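You operate a simulated robot arm through the tools that you are given. There is no shell and no other tool.

The job below is to be done with a simulated two-armed robot. You get a single attempt, and the scene is never put back.

## Task
Carry the small grey tray with both arms and set it on the top of the box table.
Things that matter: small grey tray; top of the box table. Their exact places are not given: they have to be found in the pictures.

The check looks at the end state, three seconds after you hand in, the way a careful person would. Anything else that was tipped, shoved, dropped, spilled or broken makes it a failure.

## Robot
Two 7-joint arms with two-finger parallel grippers on one trunk, on a base that moves. Base frame: it is fixed to the floor where the robot stands at the start and does not move with it; the origin is under the middle of the robot, x ahead of it, y to its left, z up. Readings come in cm, degrees, newtons and seconds.
The left shoulder is at the start at [-9.2, 11.9, 82.5], the right one opposite. With the tool pointing down near the work surface each hand reaches from about 10 to 56 cm from the robot's upright axis, wherever it stands, measured 20 degrees to its own side. Places, roughly: small grey tray [-200, 150, 75]; top of the box table [-560, 280, 90]. Payload 3.43 kg a hand.
Tool frame (each hand has its own): the origin (TCP) lies between the finger pads and is the grasp point; the fingertips stand 3 cm ahead of it; z points along the fingers, y is the line along which they close. Largest opening 9.4 cm; finger width 2.8, thickness 1; the body of the gripper, 5 by 9.6 cm, starts 5.5 cm behind the TCP.
Orientation is that of the tool frame in the base frame, as a unit quaternion [w, x, y, z]. With the fingers straight down and closing along the base's y, the tool's x points along the base's -x, its y along +y and its z along -z.

## Interface
- The arms move only by the tool send_rows. It takes "left_moves", "right_moves" or both (then of equal length, played together; a hand with none holds still); each is one flat list of numbers, 7 for each row, row after row: the shift along the base's x, y, z in cm, then the turn, a rotation vector about the base's x, y, z in degrees, then the gripper command, from -1 (shut) to 1 (fully open), values between in proportion. In form: [x, y, z, wx, wy, wz, fingers, x, y, z, wx, wy, wz, fingers, ...]. A call has 1 to 20 rows; each row is the pose to reach, as a shift and turn from the pose commanded when the call began. Each row takes 0.2 s and may step no farther than 5 cm and 8.6 degrees from the row before; otherwise, or with a gripper value out of range, the whole call is refused. A pose out of reach is approached as far as the arm can. The call stops where the force on the tool passes 40 N (or 10 N more than at its start, if that is more) or the arm is blocked; 0.2 s more then pass. Each finger travels about 15.3 cm/s and halts on what it meets, pressing with about 40 N; the grip force reading is that of the motor and also rises with nothing between the fingers. The clock runs only during rows and for 0.2 s after the last one: add rows that repeat a pose to give the fingers time. It gives the time, the measured TCP pose, the force on the tool (base axes), the opening and the grip force at its end, in the units of the frame above (readings bear some noise), with the torque about the TCP (base axes, N m) and any sound that the robot's microphone picked up.
- Cameras (640 x 400 px; columns grow to the right, rows downward): "scene" is now at [4.17, -1.09, 155.21]; the picture's right is [-0.13, -0.99, 0.00], its down [-0.59, 0.08, -0.81] and it looks along [0.80, -0.10, -0.59] (base axes); focal length 293 px, centre (320, 200). "left" rides on the left gripper at [7.6, -1.4, -10.3] in its tool frame; the picture's right is [0.18, 0.98, 0.00], its down [-0.75, 0.14, -0.64] and it looks along [-0.63, 0.12, 0.77] (tool axes); focal length 243 px, centre (320, 200). "right" rides on the right gripper at [7.6, 1.4, -10.3] in its tool frame; the picture's right is [-0.18, 0.98, 0.00], its down [-0.75, -0.14, -0.64] and it looks along [-0.63, -0.12, 0.77] (tool axes); focal length 243 px, centre (320, 200).
- capture(camera): a new picture of that camera. The clock stands still meanwhile.
- lift_body(by): moves the trunk up (or, below 0, down) by that many cm; the arms and the scene camera ride with it, the base frame stays. It gives what a move gives, with no picture.
- steer(legs): drives the robot by 1 to 6 legs, each [ahead, left, turn to the left] in cm, cm and degrees, along the robot's own axes; the way and the turn of a leg run together, so that a leg with both is an arc; at most 150 cm and 180 degrees a leg. The arms and the cameras ride along, it lands a little off, and it stops where it bumps. It gives what a move gives.
- turn_head(pan, tilt): turns the head with the scene camera to pan (to the left, within 143 degrees either way) and tilt (down, from -29 to 69), counted from straight ahead of the robot (the tilt from the chest, where the trunk bows). It gives what a move gives.
- measure_at(camera, pixels): for up to 12 pixels [column, row] of the newest picture of that camera ("zoom" is the newest enlarged one), the place [x, y, z] in the base frame of the surface seen there, good to about 0.3 cm. The clock stands still meanwhile.
- inspect(camera, box): a new picture of the part [left, top, right, bottom] of that camera's present view, enlarged. The clock stands still meanwhile.
- hand_in(): hands the job in; it is judged then, once.

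Open the grippers and draw the arms clear of the work before you hand the job in, unless the task says otherwise.

The tools are called after "Request:" by a JSON object that holds its "op" and its "data". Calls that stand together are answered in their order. send_rows: Moves the arms, as the interface text tells. Its arguments: {"type":"object","properties":{"left_moves":{"type":"array","items":{"type":"number"}},"right_moves":{"type":"array","items":{"type":"number"}}},"required":[]} The other tools are called the same way: lift_body (by) moves the trunk up or down; steer (legs) drives the base; turn_head (pan, tilt) turns the head that bears the scene camera; capture (camera) takes a picture; measure_at (camera, pixels) gives the place of the surface under pixels of a picture; inspect (camera, box) takes an enlarged picture of a part of a camera's view; hand_in () hands the job in.

At the start:

```text
time_s: 0.0
left_ee_pos: [32.64, 15.87, 109.8]
left_orientation: [0.001, 0.0, 1.0, 0.0]
left_contact_force: [1.2, -0.3, 0.1]
left_ft_torque: [-0.04, -0.01, 0.02]
left_grip_width: 9.38
left_gripper_force: 0.0
right_ee_pos: [27.67, -10.87, 110.44]
right_orientation: [0.0, 0.0, 1.0, 0.0]
right_contact_force: [-0.5, 0.1, 0.1]
right_ft_torque: [-0.02, 0.0, -0.01]
right_grip_width: 9.42
right_gripper_force: 0.1
trunk travel left (down, up): [-25.0, 8.5]
robot x, y, heading: [0.04, 0.03, -0.1]
head pan, tilt (commanded): [-7.4, 36.2]
```

scene: 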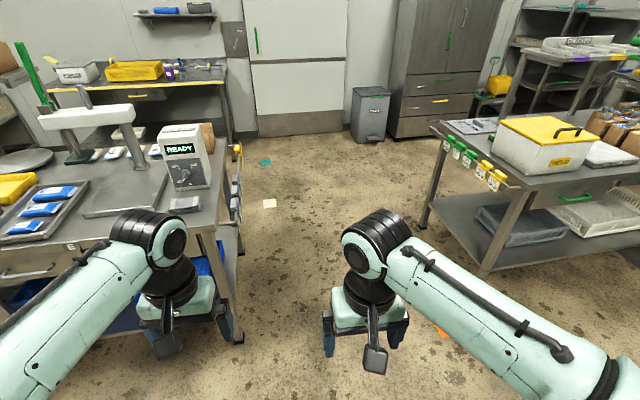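
right: 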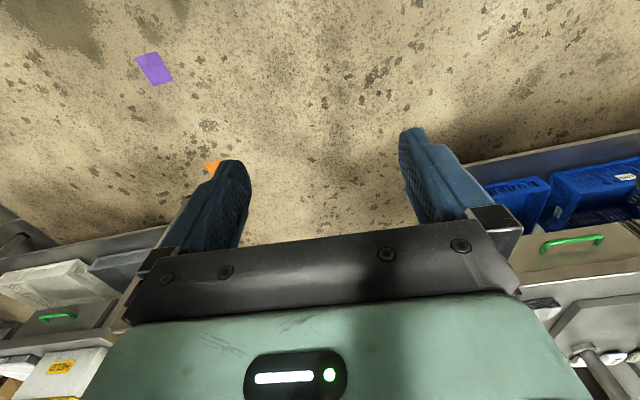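
left: 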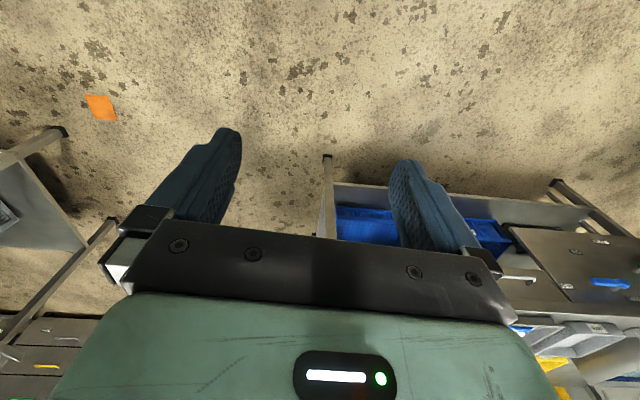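

The start pictures show benches ahead; the tray should be behind-left of me at about [-200, 150, 75]. I turn the head to the left-rear to look.

Request:
{"op": "turn_head", "data": {"pan": 140, "tilt": 15}}

Request:
{"op": "capture", "data": {"camera": "scene"}}

```text
time_s: 2.3
left_ee_pos: [32.69, 15.91, 109.82]
left_orientation: [0.0, 0.0, 1.0, 0.0]
left_contact_force: [0.2, 0.5, -0.6]
left_ft_torque: [0.01, 0.02, -0.03]
left_grip_width: 9.43
left_gripper_force: 0.1
right_ee_pos: [27.72, -10.87, 110.48]
right_orientation: [0.0, 0.0, 1.0, 0.0]
right_contact_force: [-0.2, 0.5, 0.9]
right_ft_torque: [0.04, -0.03, 0.02]
right_grip_width: 9.4
right_gripper_force: 0.0
trunk travel left (down, up): [-25.0, 8.5]
robot x, y, heading: [-0.14, 0.1, -0.1]
head pan, tilt (commanded): [140.0, 15.0]
```

```text
taken
```

scene: 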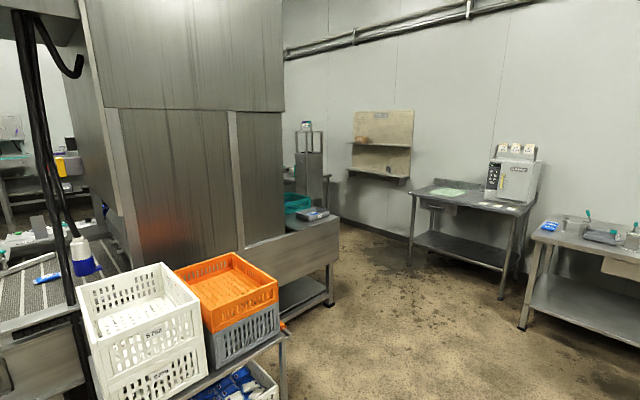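

The picture shows a steel table end near (310, 220) with a teal bag and a small grey thing at (312, 213), right in the tray's direction. I enlarge that and measure.

Request:
{"op": "inspect", "data": {"camera": "scene", "box": [230, 150, 390, 250]}}

Request:
{"op": "measure_at", "data": {"camera": "scene", "pixels": [[312, 213], [300, 235], [335, 222], [295, 205], [200, 180], [450, 192], [514, 175], [235, 280], [140, 300], [300, 360], [400, 250]]}}

```text
4.00 times, centred on (310, 200) of scene
```

zoom: 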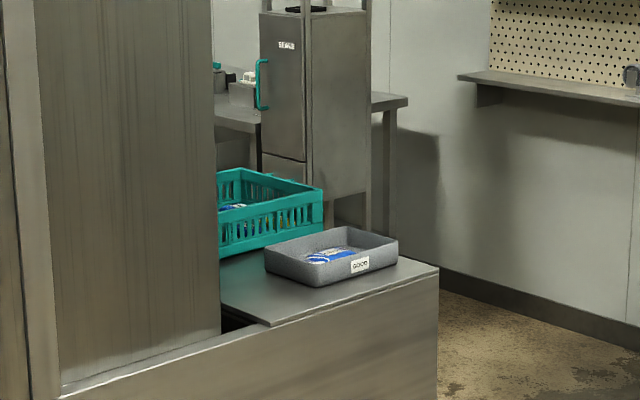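

```text
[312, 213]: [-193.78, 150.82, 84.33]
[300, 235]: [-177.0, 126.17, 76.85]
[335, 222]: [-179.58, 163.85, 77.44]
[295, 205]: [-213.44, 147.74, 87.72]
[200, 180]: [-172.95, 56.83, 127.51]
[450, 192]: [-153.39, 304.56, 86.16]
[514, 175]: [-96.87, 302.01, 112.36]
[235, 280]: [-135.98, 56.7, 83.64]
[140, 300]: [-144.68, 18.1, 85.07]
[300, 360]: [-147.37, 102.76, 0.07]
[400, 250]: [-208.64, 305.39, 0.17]
```

The small grey tray ("GOOD" label, with a blue-white packet inside) sits on the table end beside a teal basket. I measure its corners and the table edges in the enlarged picture.

Request:
{"op": "measure_at", "data": {"camera": "zoom", "pixels": [[268, 252], [334, 230], [395, 242], [320, 264], [321, 286], [397, 264], [267, 270], [330, 256], [270, 322], [437, 268], [225, 310], [318, 195]]}}

Request:
{"op": "turn_head", "data": {"pan": 143, "tilt": 30}}

Request:
{"op": "capture", "data": {"camera": "scene"}}

```text
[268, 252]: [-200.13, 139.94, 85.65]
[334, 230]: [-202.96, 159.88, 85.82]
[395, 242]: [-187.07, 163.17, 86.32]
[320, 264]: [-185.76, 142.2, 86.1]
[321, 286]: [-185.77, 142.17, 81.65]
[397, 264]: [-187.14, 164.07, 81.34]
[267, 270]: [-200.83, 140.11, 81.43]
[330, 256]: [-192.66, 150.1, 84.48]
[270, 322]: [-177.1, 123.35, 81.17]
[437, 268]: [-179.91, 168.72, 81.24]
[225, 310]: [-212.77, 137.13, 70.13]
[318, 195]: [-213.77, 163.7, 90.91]
```

```text
time_s: 3.1
left_ee_pos: [32.73, 15.95, 109.74]
left_orientation: [0.0, 0.0, 1.0, 0.0]
left_contact_force: [0.2, -0.5, 0.3]
left_ft_torque: [0.01, 0.01, -0.01]
left_grip_width: 9.41
left_gripper_force: 0.0
right_ee_pos: [27.67, -10.82, 110.39]
right_orientation: [-0.001, -0.001, 1.0, -0.001]
right_contact_force: [-0.2, 0.5, -0.3]
right_ft_torque: [-0.01, 0.02, 0.03]
right_grip_width: 9.43
right_gripper_force: 0.2
trunk travel left (down, up): [-25.0, 8.5]
robot x, y, heading: [-0.02, 0.18, 0.2]
head pan, tilt (commanded): [143.0, 30.0]
```

```text
taken
```

scene: 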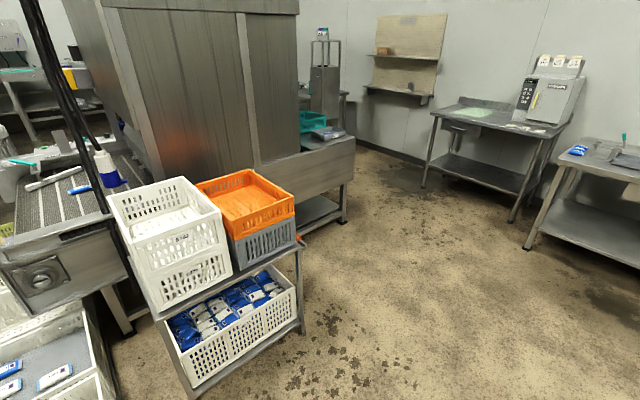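

Now I measure the cart, table legs and floor obstacles along the way, e.g. the cart's right edge (303, 250), the table leg (343, 222), and the benches on the right (420, 185), (525, 245).

Request:
{"op": "measure_at", "data": {"camera": "scene", "pixels": [[300, 243], [303, 330], [190, 395], [255, 262], [343, 220], [355, 140], [305, 225], [422, 187], [512, 218], [526, 246], [560, 160], [350, 330]]}}

Request:
{"op": "turn_head", "data": {"pan": 110, "tilt": 40}}

Request:
{"op": "capture", "data": {"camera": "scene"}}

```text
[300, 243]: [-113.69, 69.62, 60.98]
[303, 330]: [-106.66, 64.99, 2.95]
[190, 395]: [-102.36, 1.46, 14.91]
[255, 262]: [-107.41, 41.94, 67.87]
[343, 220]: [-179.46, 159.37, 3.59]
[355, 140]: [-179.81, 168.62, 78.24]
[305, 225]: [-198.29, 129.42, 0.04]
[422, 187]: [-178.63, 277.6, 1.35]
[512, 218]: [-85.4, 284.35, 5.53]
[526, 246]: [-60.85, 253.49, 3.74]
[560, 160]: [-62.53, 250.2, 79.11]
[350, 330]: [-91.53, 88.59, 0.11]
```

```text
time_s: 4.1
left_ee_pos: [32.56, 15.85, 109.76]
left_orientation: [-0.001, 0.0, 1.0, 0.0]
left_contact_force: [-0.2, -0.1, -0.5]
left_ft_torque: [-0.02, 0.02, 0.01]
left_grip_width: 9.41
left_gripper_force: 0.0
right_ee_pos: [27.71, -10.73, 110.42]
right_orientation: [0.0, -0.001, 1.0, 0.001]
right_contact_force: [0.3, -0.7, -1.3]
right_ft_torque: [-0.01, 0.02, -0.02]
right_grip_width: 9.39
right_gripper_force: 0.0
trunk travel left (down, up): [-25.0, 8.5]
robot x, y, heading: [0.0, -0.04, 0.2]
head pan, tilt (commanded): [110.0, 40.0]
```

```text
taken
```

scene: 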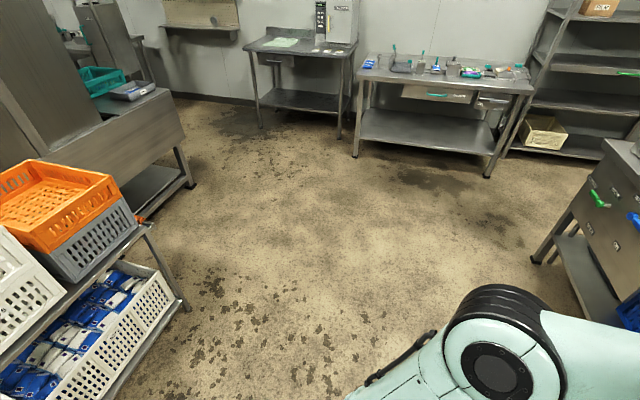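

The floor toward the tray's table is open on the left-rear. Before turning in place I check the clearance to the bench front-left and what is on the right.

Request:
{"op": "measure_at", "data": {"camera": "scene", "pixels": [[182, 305], [145, 235], [190, 187], [540, 262], [600, 150], [620, 310], [490, 175], [357, 155], [340, 137], [262, 125], [300, 250]]}}

Request:
{"op": "turn_head", "data": {"pan": 50, "tilt": 50}}

Request:
{"op": "capture", "data": {"camera": "scene"}}

```text
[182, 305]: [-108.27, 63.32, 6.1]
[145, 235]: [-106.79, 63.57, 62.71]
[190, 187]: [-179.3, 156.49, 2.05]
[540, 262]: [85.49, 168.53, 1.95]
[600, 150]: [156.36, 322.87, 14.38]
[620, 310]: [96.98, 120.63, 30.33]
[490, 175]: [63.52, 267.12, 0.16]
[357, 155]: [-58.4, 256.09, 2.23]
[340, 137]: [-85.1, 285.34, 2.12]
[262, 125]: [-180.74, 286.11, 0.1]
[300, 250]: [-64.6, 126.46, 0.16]
```

```text
time_s: 5.4
left_ee_pos: [32.71, 15.86, 109.77]
left_orientation: [0.0, 0.0, 1.0, 0.001]
left_contact_force: [0.4, -0.3, 0.4]
left_ft_torque: [-0.01, -0.02, 0.01]
left_grip_width: 9.43
left_gripper_force: 0.0
right_ee_pos: [27.7, -10.9, 110.45]
right_orientation: [0.0, 0.0, 1.0, 0.0]
right_contact_force: [-0.5, -1.1, 0.1]
right_ft_torque: [0.02, -0.02, 0.02]
right_grip_width: 9.39
right_gripper_force: 0.0
trunk travel left (down, up): [-25.0, 8.5]
robot x, y, heading: [0.2, -0.21, -0.1]
head pan, tilt (commanded): [50.0, 50.0]
```

```text
taken
```

scene: 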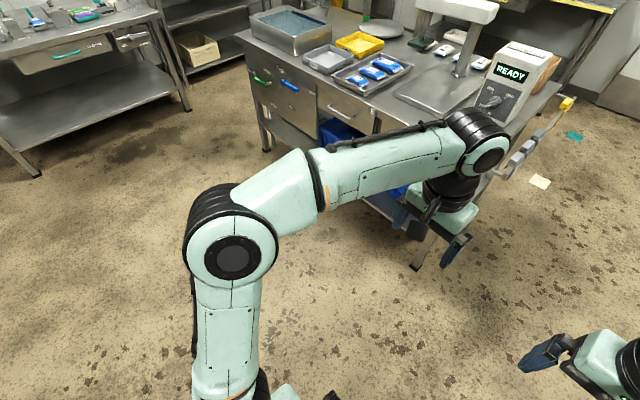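

The nearest bench corner is at about x 85, so turning is safe. I turn left 115 degrees, drive 140 cm through the open floor (clearing the cart corner at [-107, 64]), then turn to face the tray's table.

Request:
{"op": "steer", "data": {"legs": [[0, 0, 115], [140, 0, 0], [0, 0, 65]]}}

Request:
{"op": "turn_head", "data": {"pan": 0, "tilt": 25}}

Request:
{"op": "capture", "data": {"camera": "scene"}}

```text
time_s: 20.1
left_ee_pos: [-91.5, 115.39, 109.76]
left_orientation: [0.0, 1.0, 0.002, 0.0]
left_contact_force: [-1.0, 0.2, -0.4]
left_ft_torque: [-0.03, -0.01, -0.03]
left_grip_width: 9.4
left_gripper_force: 0.0
right_ee_pos: [-86.58, 141.95, 110.48]
right_orientation: [0.0, 1.0, 0.002, 0.0]
right_contact_force: [-0.5, 0.5, 0.5]
right_ft_torque: [-0.03, 0.03, 0.0]
right_grip_width: 9.4
right_gripper_force: 0.1
trunk travel left (down, up): [-25.0, 8.5]
robot x, y, heading: [-58.71, 131.18, -180.0]
head pan, tilt (commanded): [50.0, 50.0]
```

```text
time_s: 21.3
left_ee_pos: [-91.49, 115.32, 109.91]
left_orientation: [0.0, 1.0, 0.002, 0.0]
left_contact_force: [-0.8, 0.3, -1.1]
left_ft_torque: [-0.02, 0.03, -0.04]
left_grip_width: 9.39
left_gripper_force: 0.1
right_ee_pos: [-86.53, 142.03, 110.46]
right_orientation: [0.0, 1.0, 0.001, 0.001]
right_contact_force: [-0.5, -0.1, -0.3]
right_ft_torque: [0.0, 0.04, 0.0]
right_grip_width: 9.39
right_gripper_force: 0.1
trunk travel left (down, up): [-25.0, 8.5]
robot x, y, heading: [-58.67, 131.58, -179.8]
head pan, tilt (commanded): [0.0, 25.0]
```

```text
taken
```

scene: 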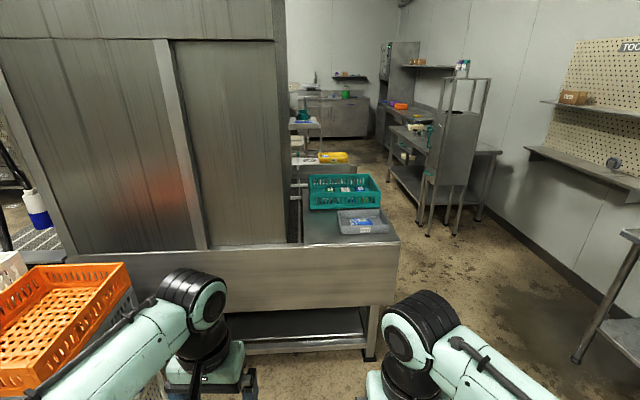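

I now face the table: tray at (362, 222), teal basket behind at (343, 192), tunnel wall ending at column 288. I enlarge and measure the clearances.

Request:
{"op": "inspect", "data": {"camera": "scene", "box": [270, 150, 430, 250]}}

Request:
{"op": "measure_at", "data": {"camera": "zoom", "pixels": [[60, 330], [60, 150], [280, 250], [290, 338], [455, 236], [464, 325], [460, 345], [270, 245], [440, 195], [130, 365], [515, 370], [145, 240]]}}

```text
4.00 times, centred on (350, 200) of scene
```

zoom: 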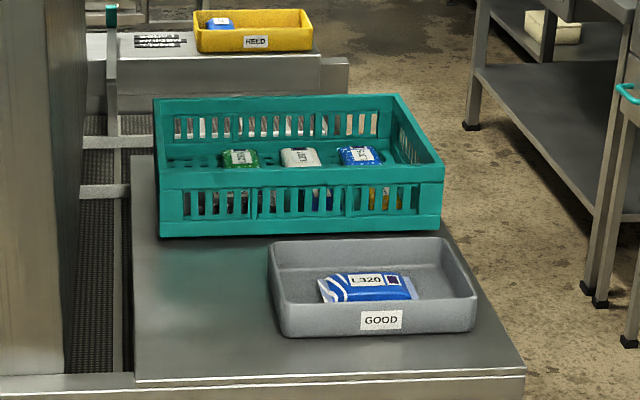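

```text
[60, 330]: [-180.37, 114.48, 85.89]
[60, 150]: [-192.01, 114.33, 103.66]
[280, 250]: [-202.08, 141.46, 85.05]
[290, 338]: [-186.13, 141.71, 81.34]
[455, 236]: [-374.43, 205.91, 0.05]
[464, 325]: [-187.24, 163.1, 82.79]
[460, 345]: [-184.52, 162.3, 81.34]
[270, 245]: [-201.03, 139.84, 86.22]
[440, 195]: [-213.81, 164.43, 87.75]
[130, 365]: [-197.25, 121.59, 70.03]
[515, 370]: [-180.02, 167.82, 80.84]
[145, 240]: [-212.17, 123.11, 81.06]
```

The tunnel wall ends near y 114, so there is room left of the tray. I look steeply down to learn how far my own base sticks out ahead before approaching the table.

Request:
{"op": "turn_head", "data": {"pan": 0, "tilt": 69}}

Request:
{"op": "capture", "data": {"camera": "scene"}}

```text
time_s: 22.4
left_ee_pos: [-91.54, 115.38, 109.83]
left_orientation: [0.0, 1.0, 0.001, 0.0]
left_contact_force: [0.5, 0.2, -0.2]
left_ft_torque: [0.01, -0.01, 0.02]
left_grip_width: 9.41
left_gripper_force: 0.0
right_ee_pos: [-86.56, 142.09, 110.49]
right_orientation: [0.0, 1.0, 0.001, 0.0]
right_contact_force: [0.6, 0.2, -0.3]
right_ft_torque: [0.0, 0.01, 0.03]
right_grip_width: 9.38
right_gripper_force: 0.0
trunk travel left (down, up): [-25.0, 8.5]
robot x, y, heading: [-58.79, 131.43, -180.0]
head pan, tilt (commanded): [0.0, 68.8]
```

```text
taken
```

scene: 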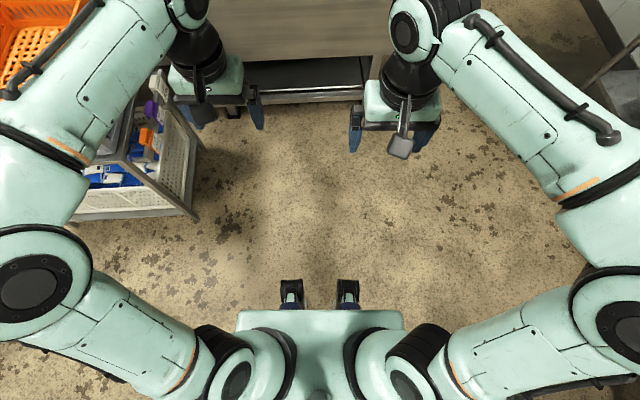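

The front casters are visible at (290, 285) and (347, 285). I measure them and the chest to get my front extent, plus the table's lower parts.

Request:
{"op": "measure_at", "data": {"camera": "scene", "pixels": [[290, 281], [290, 300], [347, 281], [320, 312], [250, 315], [390, 315], [366, 90], [300, 92], [300, 60], [20, 290], [620, 320], [188, 215]]}}

```text
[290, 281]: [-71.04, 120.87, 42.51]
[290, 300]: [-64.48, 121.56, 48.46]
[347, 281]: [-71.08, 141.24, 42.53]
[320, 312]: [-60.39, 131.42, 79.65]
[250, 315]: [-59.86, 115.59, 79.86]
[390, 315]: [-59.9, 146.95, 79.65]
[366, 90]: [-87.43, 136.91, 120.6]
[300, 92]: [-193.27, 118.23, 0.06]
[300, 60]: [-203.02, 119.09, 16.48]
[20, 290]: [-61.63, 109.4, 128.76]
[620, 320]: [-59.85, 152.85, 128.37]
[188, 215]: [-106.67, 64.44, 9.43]
```

I check how close to my feet the floor is visible, which bounds the base's front.

Request:
{"op": "measure_at", "data": {"camera": "scene", "pixels": [[320, 307], [320, 300], [260, 307], [380, 307], [290, 277], [347, 277], [225, 320], [415, 320], [300, 310], [340, 310], [275, 300], [362, 300]]}}

```text
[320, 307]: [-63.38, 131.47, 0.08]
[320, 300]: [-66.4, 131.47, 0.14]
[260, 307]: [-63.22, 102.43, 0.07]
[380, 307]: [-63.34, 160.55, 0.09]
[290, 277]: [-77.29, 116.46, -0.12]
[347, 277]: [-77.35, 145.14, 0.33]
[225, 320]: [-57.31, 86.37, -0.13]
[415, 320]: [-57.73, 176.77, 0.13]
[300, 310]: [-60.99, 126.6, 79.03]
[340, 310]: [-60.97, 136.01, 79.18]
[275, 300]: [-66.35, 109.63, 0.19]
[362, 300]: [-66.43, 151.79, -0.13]
```

The floor is visible to 5 cm ahead of my axis and the casters reach only about 12.5 cm ahead, so I can stand near the table. I drive most of the way first: 70 cm ahead and 20.5 cm to the right.

Request:
{"op": "steer", "data": {"legs": [[70, -20.5, 0]]}}

Request:
{"op": "turn_head", "data": {"pan": 0, "tilt": 45}}

Request:
{"op": "capture", "data": {"camera": "scene"}}

```text
time_s: 26.4
left_ee_pos: [-161.76, 135.53, 109.9]
left_orientation: [0.001, 1.0, 0.006, 0.0]
left_contact_force: [0.2, -0.3, 0.6]
left_ft_torque: [0.02, -0.03, 0.02]
left_grip_width: 9.4
left_gripper_force: 0.0
right_ee_pos: [-157.05, 162.23, 110.48]
right_orientation: [-0.001, 1.0, 0.006, -0.001]
right_contact_force: [0.6, 0.2, -0.1]
right_ft_torque: [-0.02, -0.04, -0.04]
right_grip_width: 9.41
right_gripper_force: 0.1
trunk travel left (down, up): [-25.0, 8.5]
robot x, y, heading: [-129.46, 151.97, -179.5]
head pan, tilt (commanded): [0.0, 68.8]
```

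```text
time_s: 27.3
left_ee_pos: [-161.64, 135.49, 109.76]
left_orientation: [0.0, 1.0, 0.006, -0.001]
left_contact_force: [0.0, 0.7, 0.4]
left_ft_torque: [-0.02, -0.02, -0.02]
left_grip_width: 9.38
left_gripper_force: 0.1
right_ee_pos: [-156.98, 162.2, 110.42]
right_orientation: [0.0, 1.0, 0.005, -0.001]
right_contact_force: [0.0, -0.2, -0.1]
right_ft_torque: [-0.04, 0.02, -0.04]
right_grip_width: 9.42
right_gripper_force: 0.1
trunk travel left (down, up): [-25.0, 8.5]
robot x, y, heading: [-128.88, 151.42, -179.5]
head pan, tilt (commanded): [0.0, 45.0]
```

```text
taken
```

scene: 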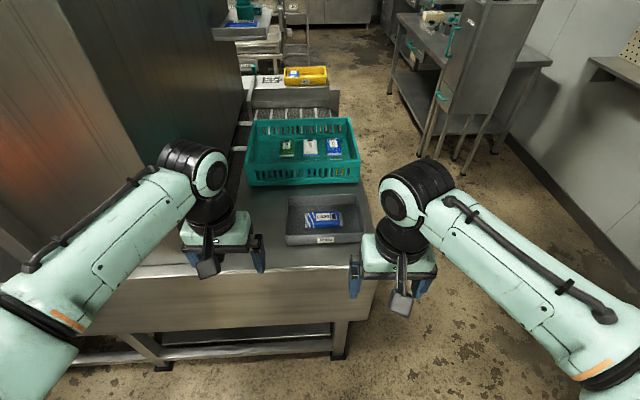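

Tray clearly visible at (325, 220). I measure its rim and the table's front and right edges from here before the last approach.

Request:
{"op": "measure_at", "data": {"camera": "scene", "pixels": [[287, 205], [289, 196], [358, 196], [362, 233], [289, 236], [287, 240], [325, 237], [325, 196], [322, 220], [245, 184], [360, 180], [300, 268]]}}

Request:
{"op": "inspect", "data": {"camera": "scene", "box": [230, 160, 390, 260]}}

```text
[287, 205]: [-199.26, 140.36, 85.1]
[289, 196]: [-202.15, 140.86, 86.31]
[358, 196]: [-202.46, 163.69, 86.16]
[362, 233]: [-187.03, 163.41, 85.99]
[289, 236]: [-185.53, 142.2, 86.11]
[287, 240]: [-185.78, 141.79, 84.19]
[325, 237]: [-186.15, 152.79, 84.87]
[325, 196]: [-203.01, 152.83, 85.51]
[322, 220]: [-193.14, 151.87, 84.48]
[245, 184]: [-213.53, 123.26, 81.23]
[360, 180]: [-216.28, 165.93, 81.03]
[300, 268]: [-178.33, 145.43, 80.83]
```

```text
4.00 times, centred on (310, 210) of scene
```

zoom: 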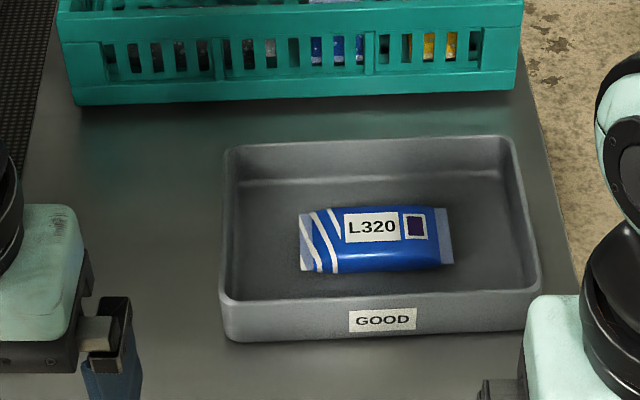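

The rim corners are about (-202.5, 140.5), (-202.6, 164), (-187, 163.7), (-185.5, 141.6) at z 86.2; the packet sits in the middle. I drive the last 25 cm ahead with 3 cm to the right to keep the left arm clear of the tunnel edge.

Request:
{"op": "steer", "data": {"legs": [[25, -3.5, -0.5]]}}

Request:
{"op": "turn_head", "data": {"pan": 0, "tilt": 60}}

Request:
{"op": "capture", "data": {"camera": "scene"}}

Request:
{"op": "capture", "data": {"camera": "left"}}

Request:
{"op": "capture", "data": {"camera": "right"}}

```text
time_s: 29.1
left_ee_pos: [-182.63, 136.43, 109.84]
left_orientation: [-0.001, 1.0, 0.01, -0.001]
left_contact_force: [0.3, -0.4, -0.8]
left_ft_torque: [0.03, 0.03, -0.02]
left_grip_width: 9.41
left_gripper_force: 0.0
right_ee_pos: [-178.18, 163.24, 110.49]
right_orientation: [-0.001, 1.0, 0.009, -0.001]
right_contact_force: [0.9, 0.0, -0.3]
right_ft_torque: [0.05, 0.03, 0.02]
right_grip_width: 9.41
right_gripper_force: 0.1
trunk travel left (down, up): [-25.0, 8.5]
robot x, y, heading: [-150.69, 153.38, -178.9]
head pan, tilt (commanded): [0.0, 45.0]
stopped in leg 1: the robot was blocked; the commanded pose is now the measured one
```

```text
time_s: 29.9
left_ee_pos: [-182.82, 136.68, 109.79]
left_orientation: [0.0, 1.0, 0.009, 0.0]
left_contact_force: [-0.7, 0.1, 0.1]
left_ft_torque: [-0.02, -0.01, 0.01]
left_grip_width: 9.39
left_gripper_force: 0.0
right_ee_pos: [-178.44, 163.44, 110.42]
right_orientation: [0.0, 1.0, 0.009, 0.001]
right_contact_force: [-0.2, 0.5, -0.2]
right_ft_torque: [0.0, -0.03, -0.02]
right_grip_width: 9.38
right_gripper_force: 0.1
trunk travel left (down, up): [-25.0, 8.5]
robot x, y, heading: [-150.54, 152.88, -179.0]
head pan, tilt (commanded): [0.0, 60.0]
```

```text
taken
```

scene: 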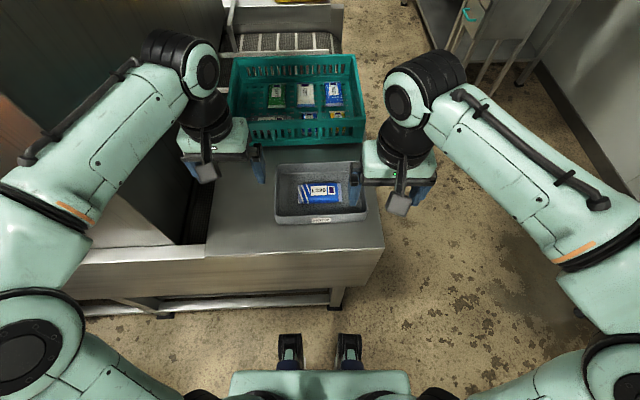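

```text
taken
```

left: 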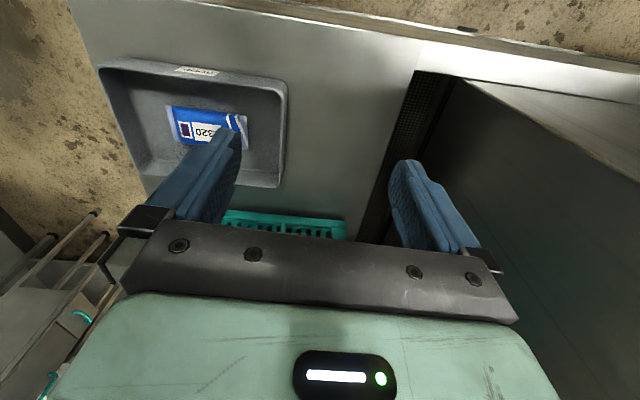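

```text
taken
```

right: 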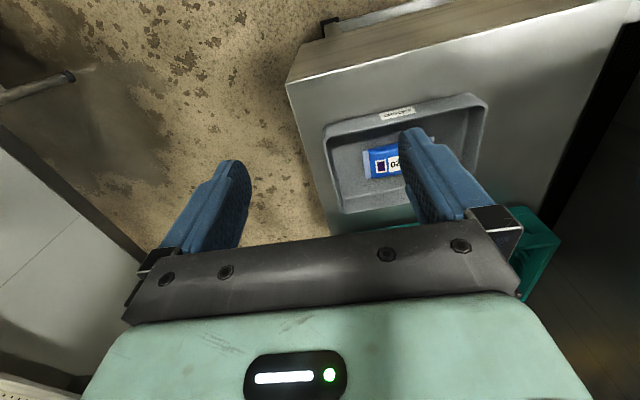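

The drive was blocked at x -150.6. Tray looks unmoved at (320, 193); I measure the left forearm against the tunnel wall and the tray to find out what I touched.

Request:
{"op": "measure_at", "data": {"camera": "scene", "pixels": [[35, 160], [60, 125], [100, 90], [20, 190], [75, 110], [15, 50], [110, 20], [150, 225], [290, 335], [348, 335], [330, 306], [205, 243]]}}

Request:
{"op": "measure_at", "data": {"camera": "left", "pixels": [[470, 85], [600, 150], [270, 80], [120, 65], [285, 185], [230, 125], [420, 45]]}}

```text
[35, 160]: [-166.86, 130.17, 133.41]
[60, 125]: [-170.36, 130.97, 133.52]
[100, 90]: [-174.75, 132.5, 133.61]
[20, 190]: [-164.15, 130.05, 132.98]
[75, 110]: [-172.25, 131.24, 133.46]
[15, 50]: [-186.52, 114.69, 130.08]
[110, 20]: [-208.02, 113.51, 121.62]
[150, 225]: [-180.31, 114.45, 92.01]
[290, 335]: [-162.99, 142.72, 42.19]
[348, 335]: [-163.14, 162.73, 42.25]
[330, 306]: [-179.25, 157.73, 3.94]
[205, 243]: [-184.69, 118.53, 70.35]
```

```text
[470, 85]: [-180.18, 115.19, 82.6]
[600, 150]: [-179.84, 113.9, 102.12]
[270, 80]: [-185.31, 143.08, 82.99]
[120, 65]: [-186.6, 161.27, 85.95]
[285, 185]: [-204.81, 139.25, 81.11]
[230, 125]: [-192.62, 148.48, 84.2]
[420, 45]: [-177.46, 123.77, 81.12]
```

The forearm is well clear of the tunnel (y 130 vs 114.5) and the tray and table have not moved, so it is my base footprint near the table; 44 cm to the tray is in reach. I zoom in on the tray to measure its side walls.

Request:
{"op": "inspect", "data": {"camera": "scene", "box": [256, 150, 384, 230]}}

```text
5.00 times, centred on (320, 190) of scene
```

zoom: 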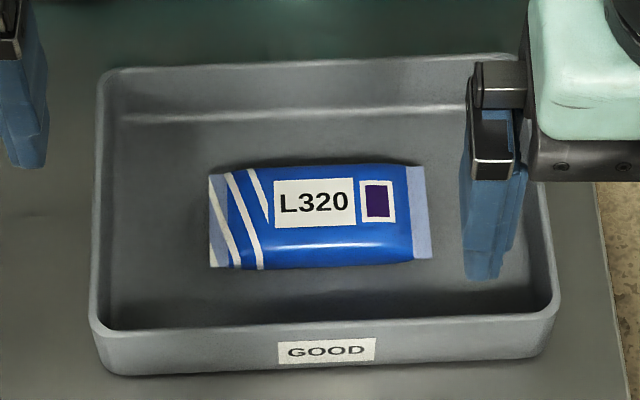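

Request:
{"op": "measure_at", "data": {"camera": "zoom", "pixels": [[98, 200], [103, 200], [110, 200], [130, 200], [94, 260], [100, 260], [545, 250], [540, 250], [551, 260], [525, 265], [212, 225], [430, 230]]}}

```text
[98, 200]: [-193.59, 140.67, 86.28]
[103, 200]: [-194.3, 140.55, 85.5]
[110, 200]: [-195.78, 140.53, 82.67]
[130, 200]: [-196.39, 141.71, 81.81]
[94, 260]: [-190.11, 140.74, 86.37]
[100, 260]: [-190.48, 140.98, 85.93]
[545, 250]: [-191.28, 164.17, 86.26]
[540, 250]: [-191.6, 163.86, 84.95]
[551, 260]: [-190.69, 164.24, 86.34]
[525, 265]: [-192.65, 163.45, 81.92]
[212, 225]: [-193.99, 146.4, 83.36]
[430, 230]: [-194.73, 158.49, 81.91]
```

Left wall near y 140.6, right wall near y 164.2, rim z 86.3, tray floor z 81.8, packet between y 146.4 and 158.5. I take a few more rim points to get the tray's yaw.

Request:
{"op": "measure_at", "data": {"camera": "zoom", "pixels": [[103, 110], [100, 150], [91, 305], [96, 230], [545, 225], [556, 290], [150, 331], [300, 325], [480, 319], [160, 66], [300, 60], [440, 55]]}}

```text
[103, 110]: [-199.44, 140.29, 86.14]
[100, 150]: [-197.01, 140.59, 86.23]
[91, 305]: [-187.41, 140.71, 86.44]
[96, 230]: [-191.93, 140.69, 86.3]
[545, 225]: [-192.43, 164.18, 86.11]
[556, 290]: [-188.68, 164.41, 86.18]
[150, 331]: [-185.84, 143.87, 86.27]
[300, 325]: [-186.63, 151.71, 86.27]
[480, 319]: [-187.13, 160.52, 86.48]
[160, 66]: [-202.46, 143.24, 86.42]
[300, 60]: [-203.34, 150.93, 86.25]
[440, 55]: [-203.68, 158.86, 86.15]
```

Tray yaw is about 4.4° ccw, left wall centre about (-194.0, 140.6), right wall centre about (-195.7, 164.0). I bring both hands above the short walls at z 95 with fingers half open and yawed 3.4°.

Request:
{"op": "send_rows", "data": {"left_moves": [-1.4, 0.49, -1.85, 0, 0, 0.4, 0.5, -2.8, 0.99, -3.7, 0, 0, 0.9, 0, -4.2, 1.48, -5.55, 0, 0, 1.3, 0, -5.6, 1.97, -7.4, 0, 0, 1.7, 0, -7.0, 2.47, -9.25, 0, 0, 2.1, 0, -8.4, 2.96, -11.1, 0, 0, 2.6, 0, -9.8, 3.46, -12.95, 0, 0, 3.0, 0, -11.2, 3.95, -14.8, 0, 0, 3.4, 0, -11.2, 3.95, -14.8, 0, 0, 3.4, 0, -11.2, 3.95, -14.8, 0, 0, 3.4, 0], "right_moves": [-2.16, 0.08, -1.93, 0, 0, 0.4, 0.5, -4.32, 0.15, -3.85, 0, 0, 0.9, 0, -6.49, 0.23, -5.78, 0, 0, 1.3, 0, -8.65, 0.3, -7.7, 0, 0, 1.7, 0, -10.81, 0.38, -9.63, 0, 0, 2.1, 0, -12.97, 0.45, -11.55, 0, 0, 2.6, 0, -15.14, 0.53, -13.48, 0, 0, 3.0, 0, -17.3, 0.6, -15.4, 0, 0, 3.4, 0, -17.3, 0.6, -15.4, 0, 0, 3.4, 0, -17.3, 0.6, -15.4, 0, 0, 3.4, 0]}}

Request:
{"op": "capture", "data": {"camera": "scene"}}

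Request:
{"op": "capture", "data": {"camera": "left"}}

Request:
{"op": "capture", "data": {"camera": "right"}}

```text
time_s: 32.1
left_ee_pos: [-194.2, 140.44, 95.12]
left_orientation: [0.0, 0.999, 0.04, 0.0]
left_contact_force: [0.2, 0.4, 0.2]
left_ft_torque: [0.0, -0.02, -0.03]
left_grip_width: 4.71
left_gripper_force: 0.1
right_ee_pos: [-195.87, 164.1, 95.1]
right_orientation: [0.0, 0.999, 0.04, -0.001]
right_contact_force: [0.0, 0.6, 0.0]
right_ft_torque: [0.03, -0.01, -0.01]
right_grip_width: 4.71
right_gripper_force: 0.2
trunk travel left (down, up): [-25.0, 8.5]
robot x, y, heading: [-150.77, 153.13, -178.8]
head pan, tilt (commanded): [0.0, 60.0]
```

```text
taken
```

scene: 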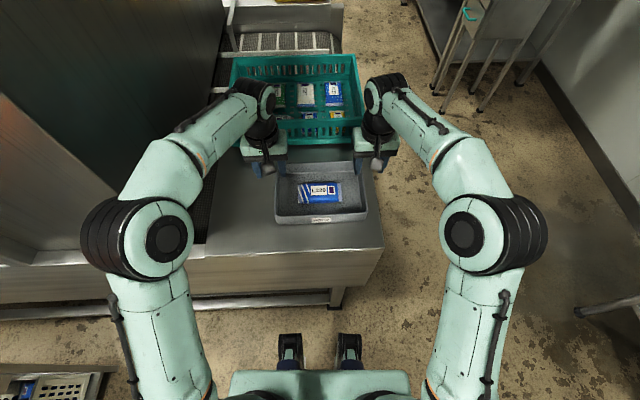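

```text
taken
```

left: 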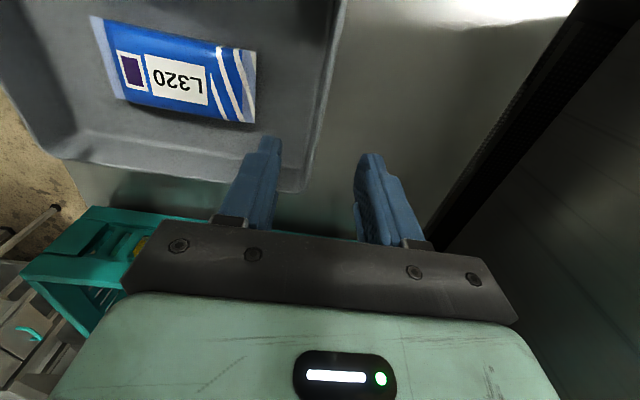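

```text
taken
```

right: 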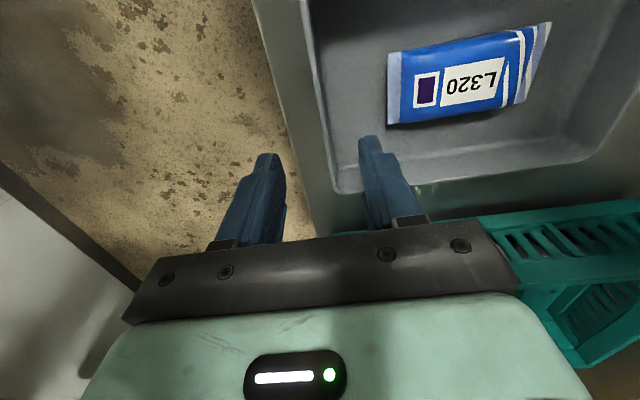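

Both hands hover above the short walls with fingers straddling. I check the rim positions with the hand cameras near the fingers.

Request:
{"op": "measure_at", "data": {"camera": "left", "pixels": [[338, 30], [330, 70], [321, 110], [313, 150], [305, 180], [325, 50]]}}

Request:
{"op": "measure_at", "data": {"camera": "right", "pixels": [[305, 40], [311, 80], [318, 120], [327, 160], [335, 190], [300, 20]]}}

```text
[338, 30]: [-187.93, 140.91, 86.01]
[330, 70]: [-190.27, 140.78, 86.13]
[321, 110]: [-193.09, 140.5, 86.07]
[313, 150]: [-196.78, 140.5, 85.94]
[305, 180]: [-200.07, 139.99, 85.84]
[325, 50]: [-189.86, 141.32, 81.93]
```

```text
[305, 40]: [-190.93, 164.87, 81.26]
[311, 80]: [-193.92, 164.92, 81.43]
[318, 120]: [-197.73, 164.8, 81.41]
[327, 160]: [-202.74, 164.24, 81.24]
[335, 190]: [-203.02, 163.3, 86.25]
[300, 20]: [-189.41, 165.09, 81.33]
```

Left rim is at y 140.5 as planned. The right picture points landed just outside the wall, so I measure slightly further in.

Request:
{"op": "measure_at", "data": {"camera": "right", "pixels": [[308, 40], [311, 40], [316, 80], [320, 80], [324, 120], [328, 120], [332, 120]]}}

```text
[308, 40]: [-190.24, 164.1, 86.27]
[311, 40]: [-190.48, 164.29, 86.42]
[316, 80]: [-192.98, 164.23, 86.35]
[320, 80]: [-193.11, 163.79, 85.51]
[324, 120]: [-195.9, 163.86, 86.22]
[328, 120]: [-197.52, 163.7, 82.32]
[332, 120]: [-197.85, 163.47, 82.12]
```

Right wall is at y 163.9 at x -195.9, matching the right TCP. I descend both hands 9.3 cm so the fingers straddle the walls (tips at z 82.8, above the tray floor at 81.8).

Request:
{"op": "send_rows", "data": {"left_moves": [0, 0, -1.5, 0, 0, 0, 0, 0, 0, -3, 0, 0, 0, 0, 0, 0, -4.5, 0, 0, 0, 0, 0, 0, -6, 0, 0, 0, 0, 0, 0, -7.2, 0, 0, 0, 0, 0, 0, -8.3, 0, 0, 0, 0, 0, 0, -9.2, 0, 0, 0, 0, 0, 0, -9.2, 0, 0, 0, 0], "right_moves": [0, 0, -1.5, 0, 0, 0, 0, 0, 0, -3, 0, 0, 0, 0, 0, 0, -4.5, 0, 0, 0, 0, 0, 0, -6, 0, 0, 0, 0, 0, 0, -7.2, 0, 0, 0, 0, 0, 0, -8.3, 0, 0, 0, 0, 0, 0, -9.2, 0, 0, 0, 0, 0, 0, -9.2, 0, 0, 0, 0]}}

Request:
{"op": "capture", "data": {"camera": "left"}}

Request:
{"op": "capture", "data": {"camera": "right"}}

```text
time_s: 33.9
left_ee_pos: [-194.06, 140.52, 85.77]
left_orientation: [0.0, 0.999, 0.04, 0.001]
left_contact_force: [0.7, -0.4, 0.2]
left_ft_torque: [0.02, 0.01, 0.0]
left_grip_width: 4.68
left_gripper_force: 0.0
right_ee_pos: [-195.75, 164.09, 85.76]
right_orientation: [0.001, 0.999, 0.039, 0.0]
right_contact_force: [0.4, 0.0, 0.7]
right_ft_torque: [-0.04, 0.02, -0.02]
right_grip_width: 4.73
right_gripper_force: 0.1
trunk travel left (down, up): [-25.0, 8.5]
robot x, y, heading: [-150.5, 152.96, -179.0]
head pan, tilt (commanded): [0.0, 60.0]
```

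```text
taken
```

left: 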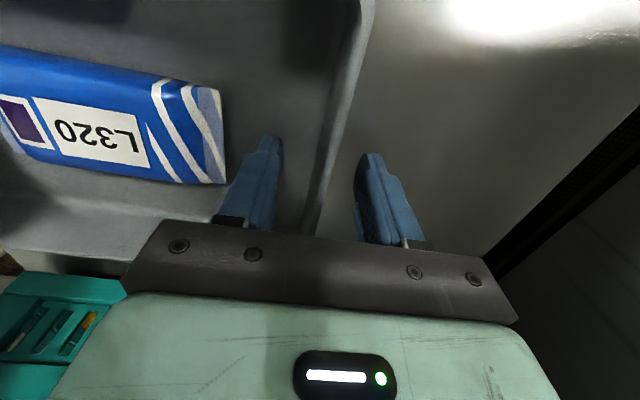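

```text
taken
```

right: 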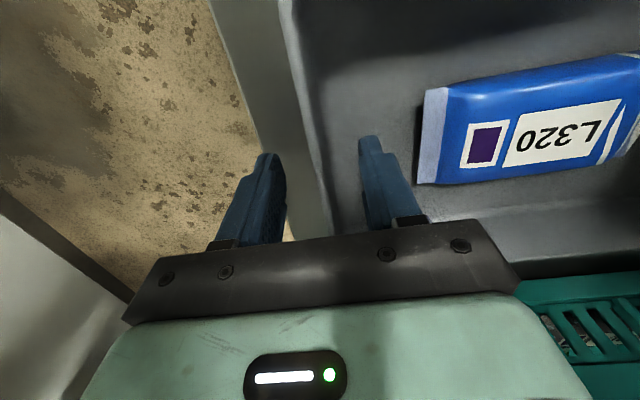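

Both walls stand between the fingers and no force is felt. I close both grippers together.

Request:
{"op": "send_rows", "data": {"left_moves": [0, 0, 0, 0, 0, 0, -0.2, 0, 0, 0, 0, 0, 0, -0.4, 0, 0, 0, 0, 0, 0, -0.6, 0, 0, 0, 0, 0, 0, -0.8, 0, 0, 0, 0, 0, 0, -1, 0, 0, 0, 0, 0, 0, -1, 0, 0, 0, 0, 0, 0, -1], "right_moves": [0, 0, 0, 0, 0, 0, -0.2, 0, 0, 0, 0, 0, 0, -0.4, 0, 0, 0, 0, 0, 0, -0.6, 0, 0, 0, 0, 0, 0, -0.8, 0, 0, 0, 0, 0, 0, -1, 0, 0, 0, 0, 0, 0, -1, 0, 0, 0, 0, 0, 0, -1]}}

Request:
{"op": "capture", "data": {"camera": "left"}}

Request:
{"op": "capture", "data": {"camera": "right"}}

```text
time_s: 35.5
left_ee_pos: [-194.07, 140.61, 85.7]
left_orientation: [0.0, 0.999, 0.039, 0.001]
left_contact_force: [2.9, 3.8, -0.1]
left_ft_torque: [-0.04, 0.01, -0.34]
left_grip_width: 0.86
left_gripper_force: 39.8
right_ee_pos: [-195.7, 164.02, 85.79]
right_orientation: [0.0, 0.999, 0.039, 0.001]
right_contact_force: [-2.2, -4.9, 0.5]
right_ft_torque: [0.0, 0.02, -0.36]
right_grip_width: 0.88
right_gripper_force: 40.0
trunk travel left (down, up): [-25.0, 8.5]
robot x, y, heading: [-150.44, 153.37, -178.8]
head pan, tilt (commanded): [0.0, 60.0]
```

```text
taken
```

left: 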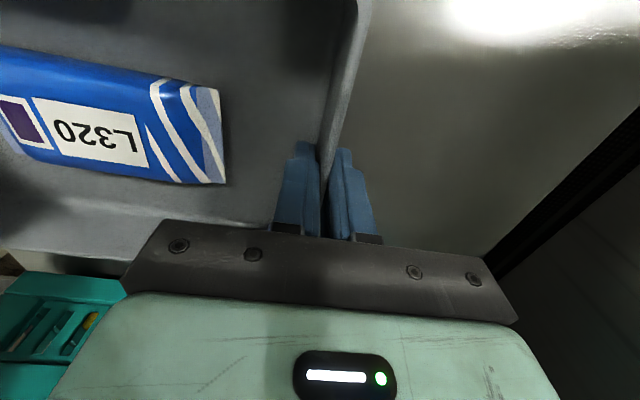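

```text
taken
```

right: 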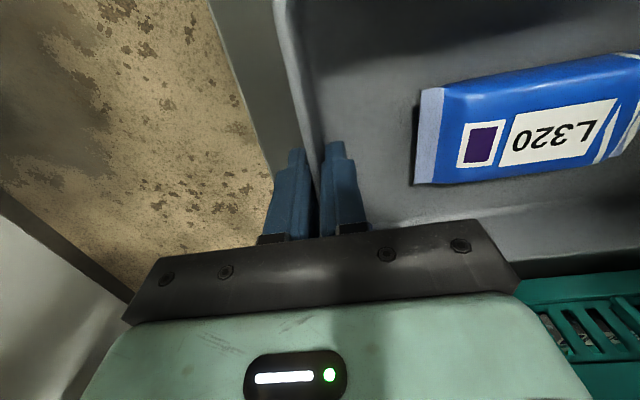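

Both grippers hold the walls (0.87 cm wide, 40 N). I lift both hands together slowly by 4 cm.

Request:
{"op": "send_rows", "data": {"left_moves": [0, 0, 0.4, 0, 0, 0, -1, 0, 0, 0.8, 0, 0, 0, -1, 0, 0, 1.2, 0, 0, 0, -1, 0, 0, 1.7, 0, 0, 0, -1, 0, 0, 2.2, 0, 0, 0, -1, 0, 0, 2.8, 0, 0, 0, -1, 0, 0, 3.4, 0, 0, 0, -1, 0, 0, 4, 0, 0, 0, -1, 0, 0, 4, 0, 0, 0, -1], "right_moves": [0, 0, 0.4, 0, 0, 0, -1, 0, 0, 0.8, 0, 0, 0, -1, 0, 0, 1.2, 0, 0, 0, -1, 0, 0, 1.7, 0, 0, 0, -1, 0, 0, 2.2, 0, 0, 0, -1, 0, 0, 2.8, 0, 0, 0, -1, 0, 0, 3.4, 0, 0, 0, -1, 0, 0, 4, 0, 0, 0, -1, 0, 0, 4, 0, 0, 0, -1]}}

Request:
{"op": "capture", "data": {"camera": "scene"}}

```text
time_s: 37.5
left_ee_pos: [-193.95, 140.56, 89.65]
left_orientation: [0.0, 0.999, 0.039, 0.001]
left_contact_force: [4.2, -0.1, -1.2]
left_ft_torque: [0.12, 0.17, -0.47]
left_grip_width: 0.4
left_gripper_force: 39.0
right_ee_pos: [-195.68, 164.11, 89.71]
right_orientation: [-0.001, 0.999, 0.039, 0.0]
right_contact_force: [-3.0, -0.2, -1.9]
right_ft_torque: [0.16, -0.15, -0.42]
right_grip_width: 0.42
right_gripper_force: 39.1
trunk travel left (down, up): [-25.0, 8.5]
robot x, y, heading: [-150.82, 153.49, -178.9]
head pan, tilt (commanded): [0.0, 60.0]
```

```text
taken
```

scene: 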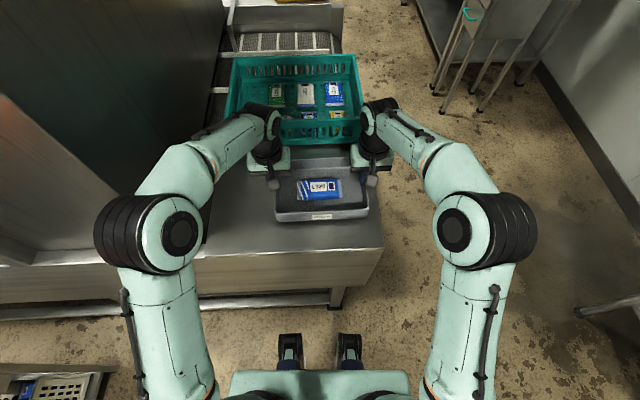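

Grip widths fell from 0.87 to 0.40, so I check whether the tray rose with the hands by measuring the rim and looking through the hand cameras.

Request:
{"op": "capture", "data": {"camera": "left"}}

Request:
{"op": "capture", "data": {"camera": "right"}}

Request:
{"op": "inspect", "data": {"camera": "scene", "box": [256, 150, 384, 230]}}

Request:
{"op": "measure_at", "data": {"camera": "scene", "pixels": [[290, 211], [320, 211], [350, 208], [276, 200], [366, 200], [290, 224], [350, 219], [320, 160], [320, 190]]}}

```text
taken
```

left: 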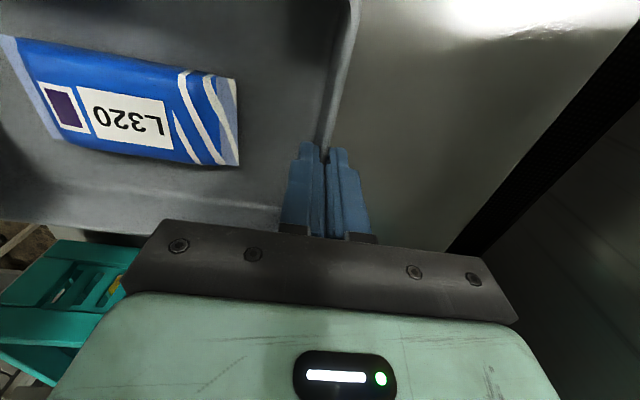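

```text
taken
```

right: 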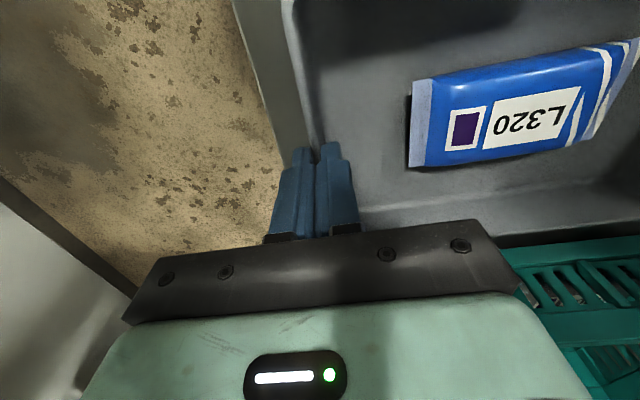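

```text
5.00 times, centred on (320, 190) of scene
```

zoom: 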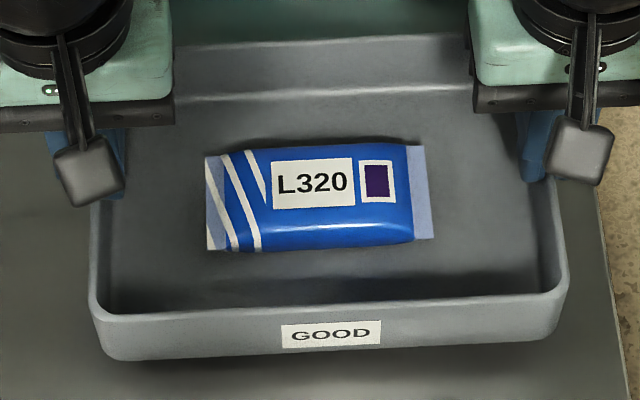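

```text
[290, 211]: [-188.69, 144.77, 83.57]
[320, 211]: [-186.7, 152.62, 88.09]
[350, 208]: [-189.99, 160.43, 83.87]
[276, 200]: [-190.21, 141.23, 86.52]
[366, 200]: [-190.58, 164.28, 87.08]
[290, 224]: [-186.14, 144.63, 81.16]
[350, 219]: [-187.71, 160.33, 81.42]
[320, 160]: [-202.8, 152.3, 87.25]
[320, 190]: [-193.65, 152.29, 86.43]
```

The rim rose only about 2 cm while the hands rose 4, so the fingers slid up the tapered walls (now about 1.4 cm overlap). I hold still for a second to see whether it keeps slipping.

Request:
{"op": "send_rows", "data": {"left_moves": [0, 0, 0, 0, 0, 0, -1, 0, 0, 0, 0, 0, 0, -1, 0, 0, 0, 0, 0, 0, -1, 0, 0, 0, 0, 0, 0, -1, 0, 0, 0, 0, 0, 0, -1], "right_moves": [0, 0, 0, 0, 0, 0, -1, 0, 0, 0, 0, 0, 0, -1, 0, 0, 0, 0, 0, 0, -1, 0, 0, 0, 0, 0, 0, -1, 0, 0, 0, 0, 0, 0, -1]}}

Request:
{"op": "inspect", "data": {"camera": "scene", "box": [256, 150, 384, 230]}}

Request:
{"op": "measure_at", "data": {"camera": "zoom", "pixels": [[150, 314], [300, 308], [480, 300], [93, 280], [562, 260], [210, 43], [320, 40], [440, 36], [150, 359], [480, 342], [100, 200]]}}

```text
time_s: 38.7
left_ee_pos: [-194.07, 140.59, 89.59]
left_orientation: [0.0, 0.999, 0.039, 0.001]
left_contact_force: [4.1, -4.3, -0.2]
left_ft_torque: [0.04, -0.32, -0.5]
left_grip_width: 0.43
left_gripper_force: 39.2
right_ee_pos: [-195.63, 164.07, 89.8]
right_orientation: [-0.001, 0.999, 0.038, 0.0]
right_contact_force: [-3.9, 2.8, -1.3]
right_ft_torque: [0.13, 0.35, -0.41]
right_grip_width: 0.45
right_gripper_force: 38.5
trunk travel left (down, up): [-25.0, 8.5]
robot x, y, heading: [-150.16, 153.09, -178.8]
head pan, tilt (commanded): [0.0, 60.0]
```

```text
5.00 times, centred on (320, 190) of scene
```

zoom: 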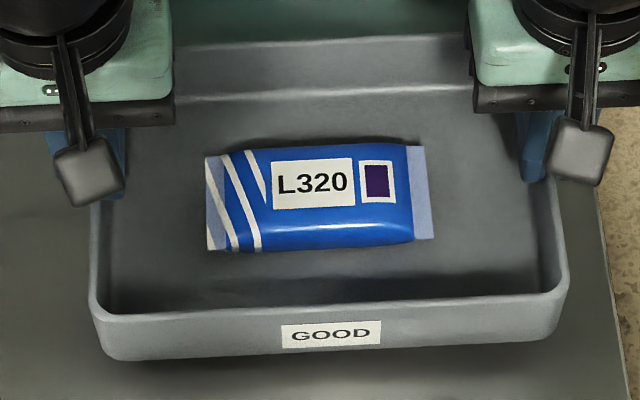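

```text
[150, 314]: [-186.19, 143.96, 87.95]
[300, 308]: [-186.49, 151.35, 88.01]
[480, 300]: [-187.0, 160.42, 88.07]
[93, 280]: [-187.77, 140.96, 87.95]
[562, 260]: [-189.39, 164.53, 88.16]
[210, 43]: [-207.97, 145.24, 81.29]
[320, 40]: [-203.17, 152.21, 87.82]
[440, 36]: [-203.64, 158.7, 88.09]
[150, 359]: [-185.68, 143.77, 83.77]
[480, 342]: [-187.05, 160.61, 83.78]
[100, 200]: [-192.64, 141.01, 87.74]
```

The tray is held level (rim z 88.0) but with shallow overlap; the first grip was on the rounded bottom corner of the wall. I lower it 1.7 cm back onto the table, open, and regrip with the tips about 2.1 cm below the rim.

Request:
{"op": "send_rows", "data": {"left_moves": [0, 0, -0.4, 0, 0, 0, -1, 0, 0, -0.8, 0, 0, 0, -1, 0, 0, -1.2, 0, 0, 0, -1, 0, 0, -1.5, 0, 0, 0, -1, 0, 0, -1.75, 0, 0, 0, -1, 0, 0, -1.75, 0, 0, 0, -1], "right_moves": [0, 0, -0.4, 0, 0, 0, -1, 0, 0, -0.8, 0, 0, 0, -1, 0, 0, -1.2, 0, 0, 0, -1, 0, 0, -1.5, 0, 0, 0, -1, 0, 0, -1.75, 0, 0, 0, -1, 0, 0, -1.75, 0, 0, 0, -1]}}

Request:
{"op": "inspect", "data": {"camera": "scene", "box": [256, 150, 384, 230]}}

Request:
{"op": "measure_at", "data": {"camera": "zoom", "pixels": [[150, 328], [300, 324], [480, 316], [95, 240], [557, 270], [320, 58], [440, 52], [100, 200]]}}

```text
time_s: 40.1
left_ee_pos: [-194.06, 140.59, 88.09]
left_orientation: [-0.001, 0.999, 0.039, -0.001]
left_contact_force: [2.2, -7.0, 6.8]
left_ft_torque: [-0.11, -0.68, -0.27]
left_grip_width: 0.43
left_gripper_force: 38.4
right_ee_pos: [-195.69, 163.99, 88.05]
right_orientation: [-0.001, 0.999, 0.038, 0.0]
right_contact_force: [-2.1, 8.7, -3.0]
right_ft_torque: [0.18, 0.18, -0.16]
right_grip_width: 0.43
right_gripper_force: 38.4
trunk travel left (down, up): [-25.0, 8.5]
robot x, y, heading: [-150.72, 153.01, -179.0]
head pan, tilt (commanded): [0.0, 60.0]
```

```text
5.00 times, centred on (320, 190) of scene
```

zoom: 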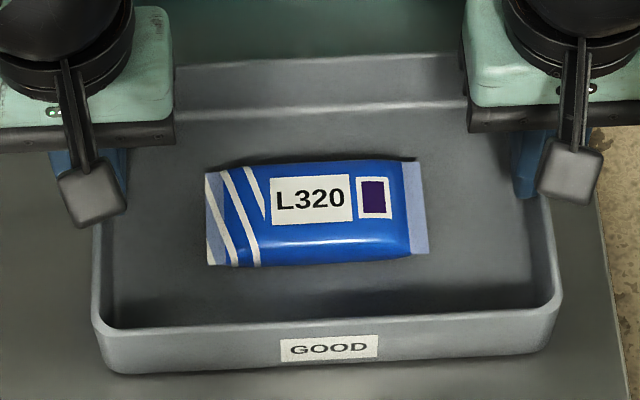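

```text
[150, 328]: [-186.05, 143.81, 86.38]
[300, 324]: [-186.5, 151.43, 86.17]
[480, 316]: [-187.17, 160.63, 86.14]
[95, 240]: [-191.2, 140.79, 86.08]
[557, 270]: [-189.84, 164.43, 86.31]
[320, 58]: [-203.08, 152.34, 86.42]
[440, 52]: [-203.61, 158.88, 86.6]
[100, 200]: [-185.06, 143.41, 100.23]
```

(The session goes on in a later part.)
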